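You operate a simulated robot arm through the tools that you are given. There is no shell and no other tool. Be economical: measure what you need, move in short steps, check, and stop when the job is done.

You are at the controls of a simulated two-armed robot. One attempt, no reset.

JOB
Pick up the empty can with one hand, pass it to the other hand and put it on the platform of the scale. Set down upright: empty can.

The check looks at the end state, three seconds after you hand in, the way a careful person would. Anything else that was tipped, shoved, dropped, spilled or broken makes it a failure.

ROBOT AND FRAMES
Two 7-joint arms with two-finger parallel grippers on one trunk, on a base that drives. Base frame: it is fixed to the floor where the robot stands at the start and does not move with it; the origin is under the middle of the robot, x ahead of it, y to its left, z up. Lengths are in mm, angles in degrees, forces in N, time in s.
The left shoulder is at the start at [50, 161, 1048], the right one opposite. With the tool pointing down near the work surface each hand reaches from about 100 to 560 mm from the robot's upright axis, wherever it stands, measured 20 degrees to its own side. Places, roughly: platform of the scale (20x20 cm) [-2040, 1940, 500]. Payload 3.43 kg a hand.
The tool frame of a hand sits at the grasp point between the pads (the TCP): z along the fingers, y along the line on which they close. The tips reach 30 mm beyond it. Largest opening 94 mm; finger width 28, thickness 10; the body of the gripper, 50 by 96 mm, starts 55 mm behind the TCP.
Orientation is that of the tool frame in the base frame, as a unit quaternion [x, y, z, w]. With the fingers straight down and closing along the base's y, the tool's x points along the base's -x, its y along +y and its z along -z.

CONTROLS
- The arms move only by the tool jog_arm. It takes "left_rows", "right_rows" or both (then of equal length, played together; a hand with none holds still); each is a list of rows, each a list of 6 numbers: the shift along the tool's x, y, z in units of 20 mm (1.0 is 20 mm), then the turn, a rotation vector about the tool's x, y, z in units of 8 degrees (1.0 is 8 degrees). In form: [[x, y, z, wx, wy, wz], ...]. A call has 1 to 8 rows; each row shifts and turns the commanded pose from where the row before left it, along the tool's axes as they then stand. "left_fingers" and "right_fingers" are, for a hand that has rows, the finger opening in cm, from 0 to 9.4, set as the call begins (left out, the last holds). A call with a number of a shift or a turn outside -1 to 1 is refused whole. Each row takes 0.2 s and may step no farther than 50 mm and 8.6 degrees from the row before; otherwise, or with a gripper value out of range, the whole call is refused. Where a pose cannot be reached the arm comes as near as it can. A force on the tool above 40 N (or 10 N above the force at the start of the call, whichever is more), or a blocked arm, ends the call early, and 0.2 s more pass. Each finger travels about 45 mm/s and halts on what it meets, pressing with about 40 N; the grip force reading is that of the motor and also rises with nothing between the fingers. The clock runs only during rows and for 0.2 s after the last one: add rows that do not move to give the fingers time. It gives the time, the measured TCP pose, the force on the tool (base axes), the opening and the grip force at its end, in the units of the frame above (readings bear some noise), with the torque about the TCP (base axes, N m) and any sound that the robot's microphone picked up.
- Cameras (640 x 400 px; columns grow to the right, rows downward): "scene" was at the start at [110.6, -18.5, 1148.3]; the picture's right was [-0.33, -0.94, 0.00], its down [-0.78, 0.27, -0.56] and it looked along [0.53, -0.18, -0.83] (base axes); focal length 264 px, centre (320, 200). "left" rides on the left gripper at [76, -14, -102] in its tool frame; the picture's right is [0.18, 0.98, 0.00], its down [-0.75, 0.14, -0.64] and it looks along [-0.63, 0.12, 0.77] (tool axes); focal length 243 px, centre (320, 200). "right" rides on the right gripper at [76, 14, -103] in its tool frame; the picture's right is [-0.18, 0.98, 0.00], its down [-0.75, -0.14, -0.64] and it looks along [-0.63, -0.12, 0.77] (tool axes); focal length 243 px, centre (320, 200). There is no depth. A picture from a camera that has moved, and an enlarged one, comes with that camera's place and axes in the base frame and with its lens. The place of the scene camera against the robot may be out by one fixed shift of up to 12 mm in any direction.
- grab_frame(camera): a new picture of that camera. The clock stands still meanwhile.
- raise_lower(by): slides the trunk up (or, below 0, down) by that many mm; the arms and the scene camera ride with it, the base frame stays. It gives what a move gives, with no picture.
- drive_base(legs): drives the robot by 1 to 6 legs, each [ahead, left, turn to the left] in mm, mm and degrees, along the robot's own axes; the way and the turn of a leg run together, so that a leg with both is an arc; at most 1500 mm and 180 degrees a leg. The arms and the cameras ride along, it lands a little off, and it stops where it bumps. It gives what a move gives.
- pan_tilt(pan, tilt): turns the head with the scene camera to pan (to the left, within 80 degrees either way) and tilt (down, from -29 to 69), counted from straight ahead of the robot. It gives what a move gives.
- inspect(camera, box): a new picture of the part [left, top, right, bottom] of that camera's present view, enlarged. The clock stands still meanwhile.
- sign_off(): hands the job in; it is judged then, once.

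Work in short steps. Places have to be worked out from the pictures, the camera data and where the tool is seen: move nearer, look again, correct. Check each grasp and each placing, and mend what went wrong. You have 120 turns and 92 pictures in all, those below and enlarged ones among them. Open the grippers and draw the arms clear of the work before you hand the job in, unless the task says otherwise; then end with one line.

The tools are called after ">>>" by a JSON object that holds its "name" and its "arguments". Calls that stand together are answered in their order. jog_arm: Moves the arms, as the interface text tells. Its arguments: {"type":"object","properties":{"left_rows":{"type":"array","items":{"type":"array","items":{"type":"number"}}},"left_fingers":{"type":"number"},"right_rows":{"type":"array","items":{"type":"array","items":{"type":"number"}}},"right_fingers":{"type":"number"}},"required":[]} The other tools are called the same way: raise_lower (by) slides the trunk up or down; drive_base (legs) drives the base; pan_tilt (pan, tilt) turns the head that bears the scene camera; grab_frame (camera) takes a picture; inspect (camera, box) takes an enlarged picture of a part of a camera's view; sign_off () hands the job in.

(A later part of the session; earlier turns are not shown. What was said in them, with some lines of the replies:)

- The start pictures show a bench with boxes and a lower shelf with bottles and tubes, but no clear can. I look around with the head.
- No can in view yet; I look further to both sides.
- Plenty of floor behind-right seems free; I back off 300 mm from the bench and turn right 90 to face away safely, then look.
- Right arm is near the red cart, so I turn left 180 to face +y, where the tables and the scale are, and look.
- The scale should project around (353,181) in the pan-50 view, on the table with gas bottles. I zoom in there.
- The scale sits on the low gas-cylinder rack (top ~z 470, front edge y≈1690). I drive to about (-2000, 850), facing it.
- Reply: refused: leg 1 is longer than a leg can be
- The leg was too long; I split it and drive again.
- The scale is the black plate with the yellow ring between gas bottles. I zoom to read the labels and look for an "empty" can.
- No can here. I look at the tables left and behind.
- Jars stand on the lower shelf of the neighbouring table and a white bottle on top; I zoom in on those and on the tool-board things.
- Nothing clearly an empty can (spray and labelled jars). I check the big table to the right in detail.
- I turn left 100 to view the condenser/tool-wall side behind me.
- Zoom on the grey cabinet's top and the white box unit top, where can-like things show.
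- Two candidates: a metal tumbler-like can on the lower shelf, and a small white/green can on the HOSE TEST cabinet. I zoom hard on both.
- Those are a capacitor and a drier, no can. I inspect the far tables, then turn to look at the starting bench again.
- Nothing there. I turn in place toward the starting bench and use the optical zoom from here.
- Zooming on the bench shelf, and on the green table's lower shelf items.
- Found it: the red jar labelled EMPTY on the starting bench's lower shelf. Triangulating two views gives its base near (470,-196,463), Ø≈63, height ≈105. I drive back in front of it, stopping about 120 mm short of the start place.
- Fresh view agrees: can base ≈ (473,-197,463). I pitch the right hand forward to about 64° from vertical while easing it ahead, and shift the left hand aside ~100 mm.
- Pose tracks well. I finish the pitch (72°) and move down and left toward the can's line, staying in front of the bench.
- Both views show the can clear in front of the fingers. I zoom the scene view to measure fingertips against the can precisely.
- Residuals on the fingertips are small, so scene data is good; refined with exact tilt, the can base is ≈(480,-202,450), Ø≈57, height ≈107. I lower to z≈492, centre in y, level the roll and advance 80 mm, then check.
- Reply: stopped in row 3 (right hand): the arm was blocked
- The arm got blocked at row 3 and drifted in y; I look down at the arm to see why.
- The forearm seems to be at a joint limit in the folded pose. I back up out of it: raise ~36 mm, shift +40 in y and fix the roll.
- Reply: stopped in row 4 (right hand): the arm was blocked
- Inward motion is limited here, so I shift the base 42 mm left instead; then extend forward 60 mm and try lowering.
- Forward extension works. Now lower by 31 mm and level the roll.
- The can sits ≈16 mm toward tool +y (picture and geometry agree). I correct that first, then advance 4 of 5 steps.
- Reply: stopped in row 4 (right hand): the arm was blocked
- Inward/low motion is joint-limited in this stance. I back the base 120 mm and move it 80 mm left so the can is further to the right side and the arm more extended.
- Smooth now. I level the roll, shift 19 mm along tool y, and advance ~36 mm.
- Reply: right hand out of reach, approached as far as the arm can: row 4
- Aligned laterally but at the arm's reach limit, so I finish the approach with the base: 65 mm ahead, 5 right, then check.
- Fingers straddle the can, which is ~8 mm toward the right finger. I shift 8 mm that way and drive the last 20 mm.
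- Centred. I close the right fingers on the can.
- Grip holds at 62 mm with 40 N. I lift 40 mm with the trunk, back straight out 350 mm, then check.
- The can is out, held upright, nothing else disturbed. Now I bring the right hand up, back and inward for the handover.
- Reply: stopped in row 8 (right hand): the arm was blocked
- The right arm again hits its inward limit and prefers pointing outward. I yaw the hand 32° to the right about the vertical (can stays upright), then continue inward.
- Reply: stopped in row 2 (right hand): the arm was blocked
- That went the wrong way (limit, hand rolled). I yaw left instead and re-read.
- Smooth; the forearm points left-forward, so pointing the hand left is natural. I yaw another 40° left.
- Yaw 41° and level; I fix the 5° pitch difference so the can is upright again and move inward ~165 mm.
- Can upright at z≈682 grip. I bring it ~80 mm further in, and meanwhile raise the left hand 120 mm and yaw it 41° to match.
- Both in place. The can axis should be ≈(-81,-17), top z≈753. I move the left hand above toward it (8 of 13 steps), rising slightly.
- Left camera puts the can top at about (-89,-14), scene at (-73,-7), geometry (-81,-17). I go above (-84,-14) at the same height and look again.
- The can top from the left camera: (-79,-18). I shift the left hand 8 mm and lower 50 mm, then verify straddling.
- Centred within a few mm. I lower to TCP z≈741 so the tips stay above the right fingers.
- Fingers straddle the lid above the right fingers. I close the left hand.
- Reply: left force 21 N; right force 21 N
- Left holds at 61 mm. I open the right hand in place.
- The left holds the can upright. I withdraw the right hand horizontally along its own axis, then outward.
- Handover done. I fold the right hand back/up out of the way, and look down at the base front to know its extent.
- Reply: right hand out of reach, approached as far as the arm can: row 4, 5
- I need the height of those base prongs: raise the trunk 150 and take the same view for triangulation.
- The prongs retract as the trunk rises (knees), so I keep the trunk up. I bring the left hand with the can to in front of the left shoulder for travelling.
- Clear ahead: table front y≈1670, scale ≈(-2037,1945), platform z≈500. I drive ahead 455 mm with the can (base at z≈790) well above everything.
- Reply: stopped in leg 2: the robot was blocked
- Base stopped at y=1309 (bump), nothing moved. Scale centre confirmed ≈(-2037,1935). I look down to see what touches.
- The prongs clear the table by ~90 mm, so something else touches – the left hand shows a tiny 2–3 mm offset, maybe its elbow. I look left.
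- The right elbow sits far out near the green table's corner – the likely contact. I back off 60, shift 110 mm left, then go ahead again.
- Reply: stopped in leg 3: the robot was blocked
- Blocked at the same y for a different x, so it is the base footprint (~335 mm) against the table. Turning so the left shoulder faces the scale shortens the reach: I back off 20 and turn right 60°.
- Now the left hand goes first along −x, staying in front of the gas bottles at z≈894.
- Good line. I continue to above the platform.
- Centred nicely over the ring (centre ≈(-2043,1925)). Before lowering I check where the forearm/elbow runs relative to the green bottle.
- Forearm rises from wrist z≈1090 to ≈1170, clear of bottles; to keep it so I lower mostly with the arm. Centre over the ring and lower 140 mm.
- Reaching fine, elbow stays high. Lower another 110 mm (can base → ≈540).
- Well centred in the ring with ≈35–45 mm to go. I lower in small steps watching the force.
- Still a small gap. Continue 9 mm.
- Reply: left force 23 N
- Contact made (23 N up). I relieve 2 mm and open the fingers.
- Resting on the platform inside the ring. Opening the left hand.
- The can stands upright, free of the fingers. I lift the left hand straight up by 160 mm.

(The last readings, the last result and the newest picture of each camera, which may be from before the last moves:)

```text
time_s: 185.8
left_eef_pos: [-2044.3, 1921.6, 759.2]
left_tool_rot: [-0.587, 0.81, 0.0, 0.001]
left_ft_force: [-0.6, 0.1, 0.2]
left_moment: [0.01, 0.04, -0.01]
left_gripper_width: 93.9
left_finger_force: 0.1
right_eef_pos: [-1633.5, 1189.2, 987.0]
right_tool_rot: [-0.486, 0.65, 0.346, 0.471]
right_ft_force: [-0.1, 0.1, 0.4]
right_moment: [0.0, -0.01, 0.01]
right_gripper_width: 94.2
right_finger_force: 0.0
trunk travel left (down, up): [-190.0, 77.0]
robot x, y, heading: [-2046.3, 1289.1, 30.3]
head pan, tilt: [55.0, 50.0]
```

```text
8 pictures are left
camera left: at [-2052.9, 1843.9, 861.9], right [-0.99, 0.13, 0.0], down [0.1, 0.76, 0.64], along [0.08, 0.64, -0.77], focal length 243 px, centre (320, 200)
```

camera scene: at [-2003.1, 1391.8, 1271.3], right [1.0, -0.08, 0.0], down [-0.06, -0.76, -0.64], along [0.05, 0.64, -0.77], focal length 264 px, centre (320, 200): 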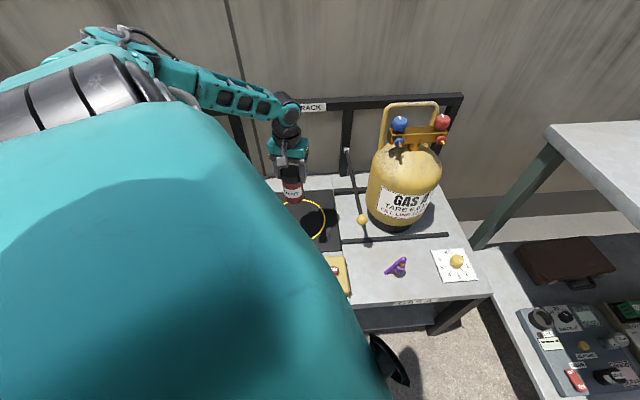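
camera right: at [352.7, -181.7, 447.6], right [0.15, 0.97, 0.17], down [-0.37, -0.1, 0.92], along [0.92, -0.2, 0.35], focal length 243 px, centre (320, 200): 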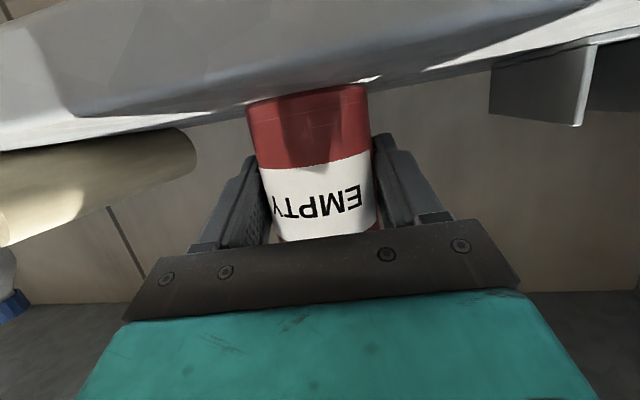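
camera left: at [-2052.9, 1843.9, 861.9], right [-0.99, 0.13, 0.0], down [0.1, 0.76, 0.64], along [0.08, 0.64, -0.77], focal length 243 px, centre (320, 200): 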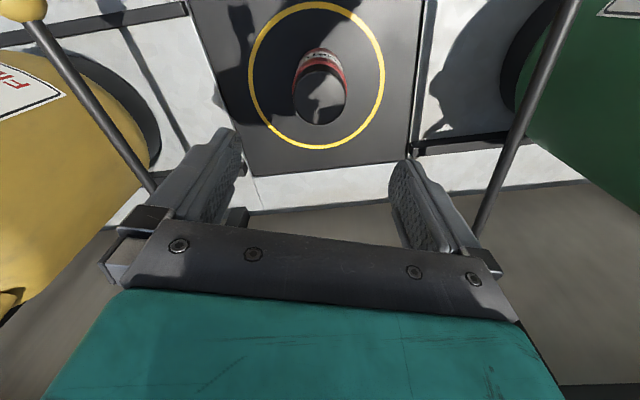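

Upright in the ring's centre. I raise further and retreat the arm the way it came.

>>> {"name": "jog_arm", "arguments": {"left_rows": [[0, 0, -1, 0, 0, 0], [0, 0, -1, 0, 0, 0], [0, 0, -1, 0, 0, 0], [0, 0, -1, 0, 0, 0], [0, 0, -1, 0, 0, 0], [0, 0, -1, 0, 0, 0], [0, 0, -1, 0, 0, 0]]}}

>>> {"name": "jog_arm", "arguments": {"left_rows": [[0.98, -0.7, 0, 0, 0, 0], [0.98, -0.7, 0, 0, 0, 0], [0.98, -0.7, 0, 0, 0, 0], [0.98, -0.7, 0, 0, 0, 0], [0.98, -0.7, 0, 0, 0, 0], [0.98, -0.7, 0, 0, 0, 0], [0.98, -0.7, 0, 0, 0, 0], [0.98, -0.7, 0, 0, 0, 0]]}}

>>> {"name": "jog_arm", "arguments": {"left_rows": [[0.98, -0.7, 0, 0, 0, 0], [0.98, -0.7, 0, 0, 0, 0], [0.98, -0.7, 0, 0, 0, 0], [0.98, -0.7, 0, 0, 0, 0], [0.98, -0.7, 0, 0, 0, 0], [0.98, -0.7, 0, 0, 0, 0]]}}

>>> {"name": "drive_base", "arguments": {"legs": [[0, -250, 0]]}}

>>> {"name": "grab_frame", "arguments": {"camera": "scene"}}

```text
time_s: 187.4
left_eef_pos: [-2043.8, 1922.1, 897.0]
left_tool_rot: [-0.587, 0.809, 0.001, 0.0]
left_ft_force: [0.3, 0.3, -0.5]
left_moment: [-0.03, 0.01, 0.0]
left_gripper_width: 94.1
left_finger_force: 0.1
right_eef_pos: [-1633.3, 1187.4, 987.6]
right_tool_rot: [-0.486, 0.65, 0.346, 0.471]
right_ft_force: [0.6, -0.1, -0.9]
right_moment: [-0.01, 0.01, 0.0]
right_gripper_width: 93.7
right_finger_force: 0.1
trunk travel left (down, up): [-190.0, 77.0]
robot x, y, heading: [-2045.1, 1288.4, 30.5]
head pan, tilt: [55.0, 50.0]
```

```text
time_s: 189.2
left_eef_pos: [-1985.0, 1738.9, 896.9]
left_tool_rot: [-0.587, 0.81, 0.001, 0.001]
left_ft_force: [-0.4, -0.7, -0.2]
left_moment: [-0.02, 0.0, 0.0]
left_gripper_width: 93.8
left_finger_force: 0.1
right_eef_pos: [-1633.0, 1188.3, 987.4]
right_tool_rot: [-0.486, 0.65, 0.346, 0.471]
right_ft_force: [-0.8, -0.9, -0.3]
right_moment: [-0.01, 0.02, -0.02]
right_gripper_width: 94.1
right_finger_force: 0.0
trunk travel left (down, up): [-190.0, 77.0]
robot x, y, heading: [-2046.5, 1288.0, 30.3]
head pan, tilt: [55.0, 50.0]
```

```text
time_s: 190.6
left_eef_pos: [-1932.7, 1608.3, 893.2]
left_tool_rot: [-0.588, 0.809, 0.001, 0.001]
left_ft_force: [0.0, 0.3, 0.4]
left_moment: [-0.02, -0.01, 0.01]
left_gripper_width: 93.9
left_finger_force: 0.1
left hand out of reach, approached as far as the arm can: row 5, 6
right_eef_pos: [-1632.4, 1188.9, 987.8]
right_tool_rot: [-0.486, 0.649, 0.346, 0.471]
right_ft_force: [-0.4, 0.0, 0.0]
right_moment: [-0.03, 0.02, 0.01]
right_gripper_width: 94.1
right_finger_force: 0.0
trunk travel left (down, up): [-190.0, 77.0]
robot x, y, heading: [-2044.4, 1288.9, 30.3]
head pan, tilt: [55.0, 50.0]
```

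```text
time_s: 193.4
left_eef_pos: [-1809.2, 1395.3, 892.5]
left_tool_rot: [-0.587, 0.809, 0.001, -0.001]
left_ft_force: [-0.4, 0.1, 0.7]
left_moment: [0.01, 0.06, -0.03]
left_gripper_width: 94.3
left_finger_force: 0.0
right_eef_pos: [-1508.8, 976.4, 988.0]
right_tool_rot: [-0.487, 0.65, 0.346, 0.47]
right_ft_force: [1.0, -0.4, -0.6]
right_moment: [-0.02, -0.02, 0.0]
right_gripper_width: 94.1
right_finger_force: 0.0
trunk travel left (down, up): [-190.0, 77.0]
robot x, y, heading: [-1923.5, 1078.1, 30.1]
head pan, tilt: [55.0, 50.0]
```

```text
7 pictures are left
camera scene: at [-1877.9, 1177.7, 1271.3], right [1.0, -0.08, 0.0], down [-0.06, -0.76, -0.64], along [0.05, 0.64, -0.77], focal length 264 px, centre (320, 200)
```

scene: 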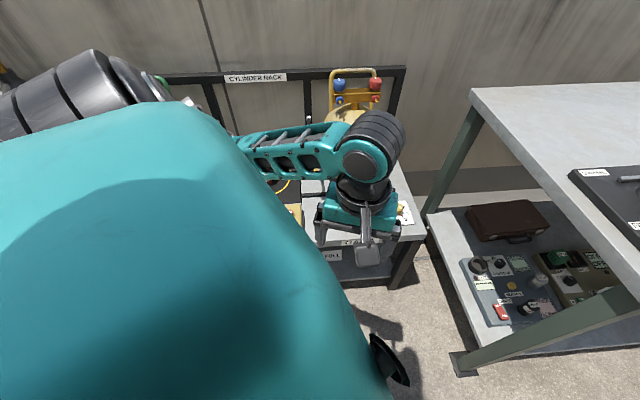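

Clear of the work. The can is hidden by the arm, so I back off and turn to verify.

>>> {"name": "drive_base", "arguments": {"legs": [[0, -200, 0], [0, 0, 50]]}}

>>> {"name": "pan_tilt", "arguments": {"pan": 30, "tilt": 35}}

>>> {"name": "grab_frame", "arguments": {"camera": "scene"}}

```text
time_s: 198.1
left_eef_pos: [-1991.4, 1192.7, 892.9]
left_tool_rot: [0.875, -0.485, -0.001, 0.001]
left_ft_force: [-0.3, 0.1, 0.1]
left_moment: [-0.02, 0.02, -0.01]
left_gripper_width: 94.0
left_finger_force: 0.0
right_eef_pos: [-1476.8, 1152.6, 987.8]
right_tool_rot: [0.715, -0.383, -0.513, -0.28]
right_ft_force: [0.8, 0.6, 0.6]
right_moment: [-0.02, -0.02, 0.01]
right_gripper_width: 94.0
right_finger_force: 0.1
trunk travel left (down, up): [-190.0, 77.0]
robot x, y, heading: [-1817.4, 900.9, 80.3]
head pan, tilt: [55.0, 50.0]
```

```text
time_s: 198.9
left_eef_pos: [-1991.8, 1192.9, 891.4]
left_tool_rot: [0.874, -0.485, -0.001, 0.001]
left_ft_force: [-0.2, -1.1, -0.8]
left_moment: [0.0, 0.02, -0.01]
left_gripper_width: 93.9
left_finger_force: 0.1
right_eef_pos: [-1477.7, 1153.9, 987.4]
right_tool_rot: [0.715, -0.384, -0.512, -0.281]
right_ft_force: [-0.4, 0.4, 0.5]
right_moment: [0.01, 0.0, 0.04]
right_gripper_width: 94.0
right_finger_force: 0.0
trunk travel left (down, up): [-190.0, 77.0]
robot x, y, heading: [-1821.8, 901.6, 80.4]
head pan, tilt: [30.0, 35.0]
```

```text
6 pictures are left
camera scene: at [-1841.1, 1028.0, 1292.9], right [0.94, 0.35, 0.0], down [0.2, -0.54, -0.82], along [-0.29, 0.77, -0.57], focal length 264 px, centre (320, 200)
```

scene: 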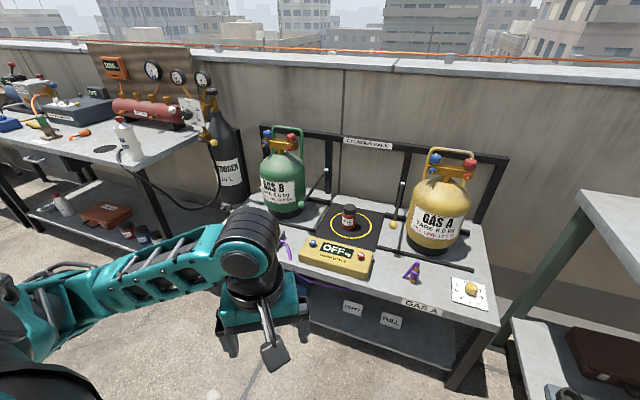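

The can stands upright in the middle of the scale platform, everything else is in place, both grippers are open and clear. I hand in.

>>> {"name": "sign_off", "arguments": {}}

```text
The job is handed in.
```

The empty can was picked up with the right hand, passed to the left hand, and now stands upright on the scale platform; in my last picture nothing around the scale was disturbed, and both grippers are open and clear.
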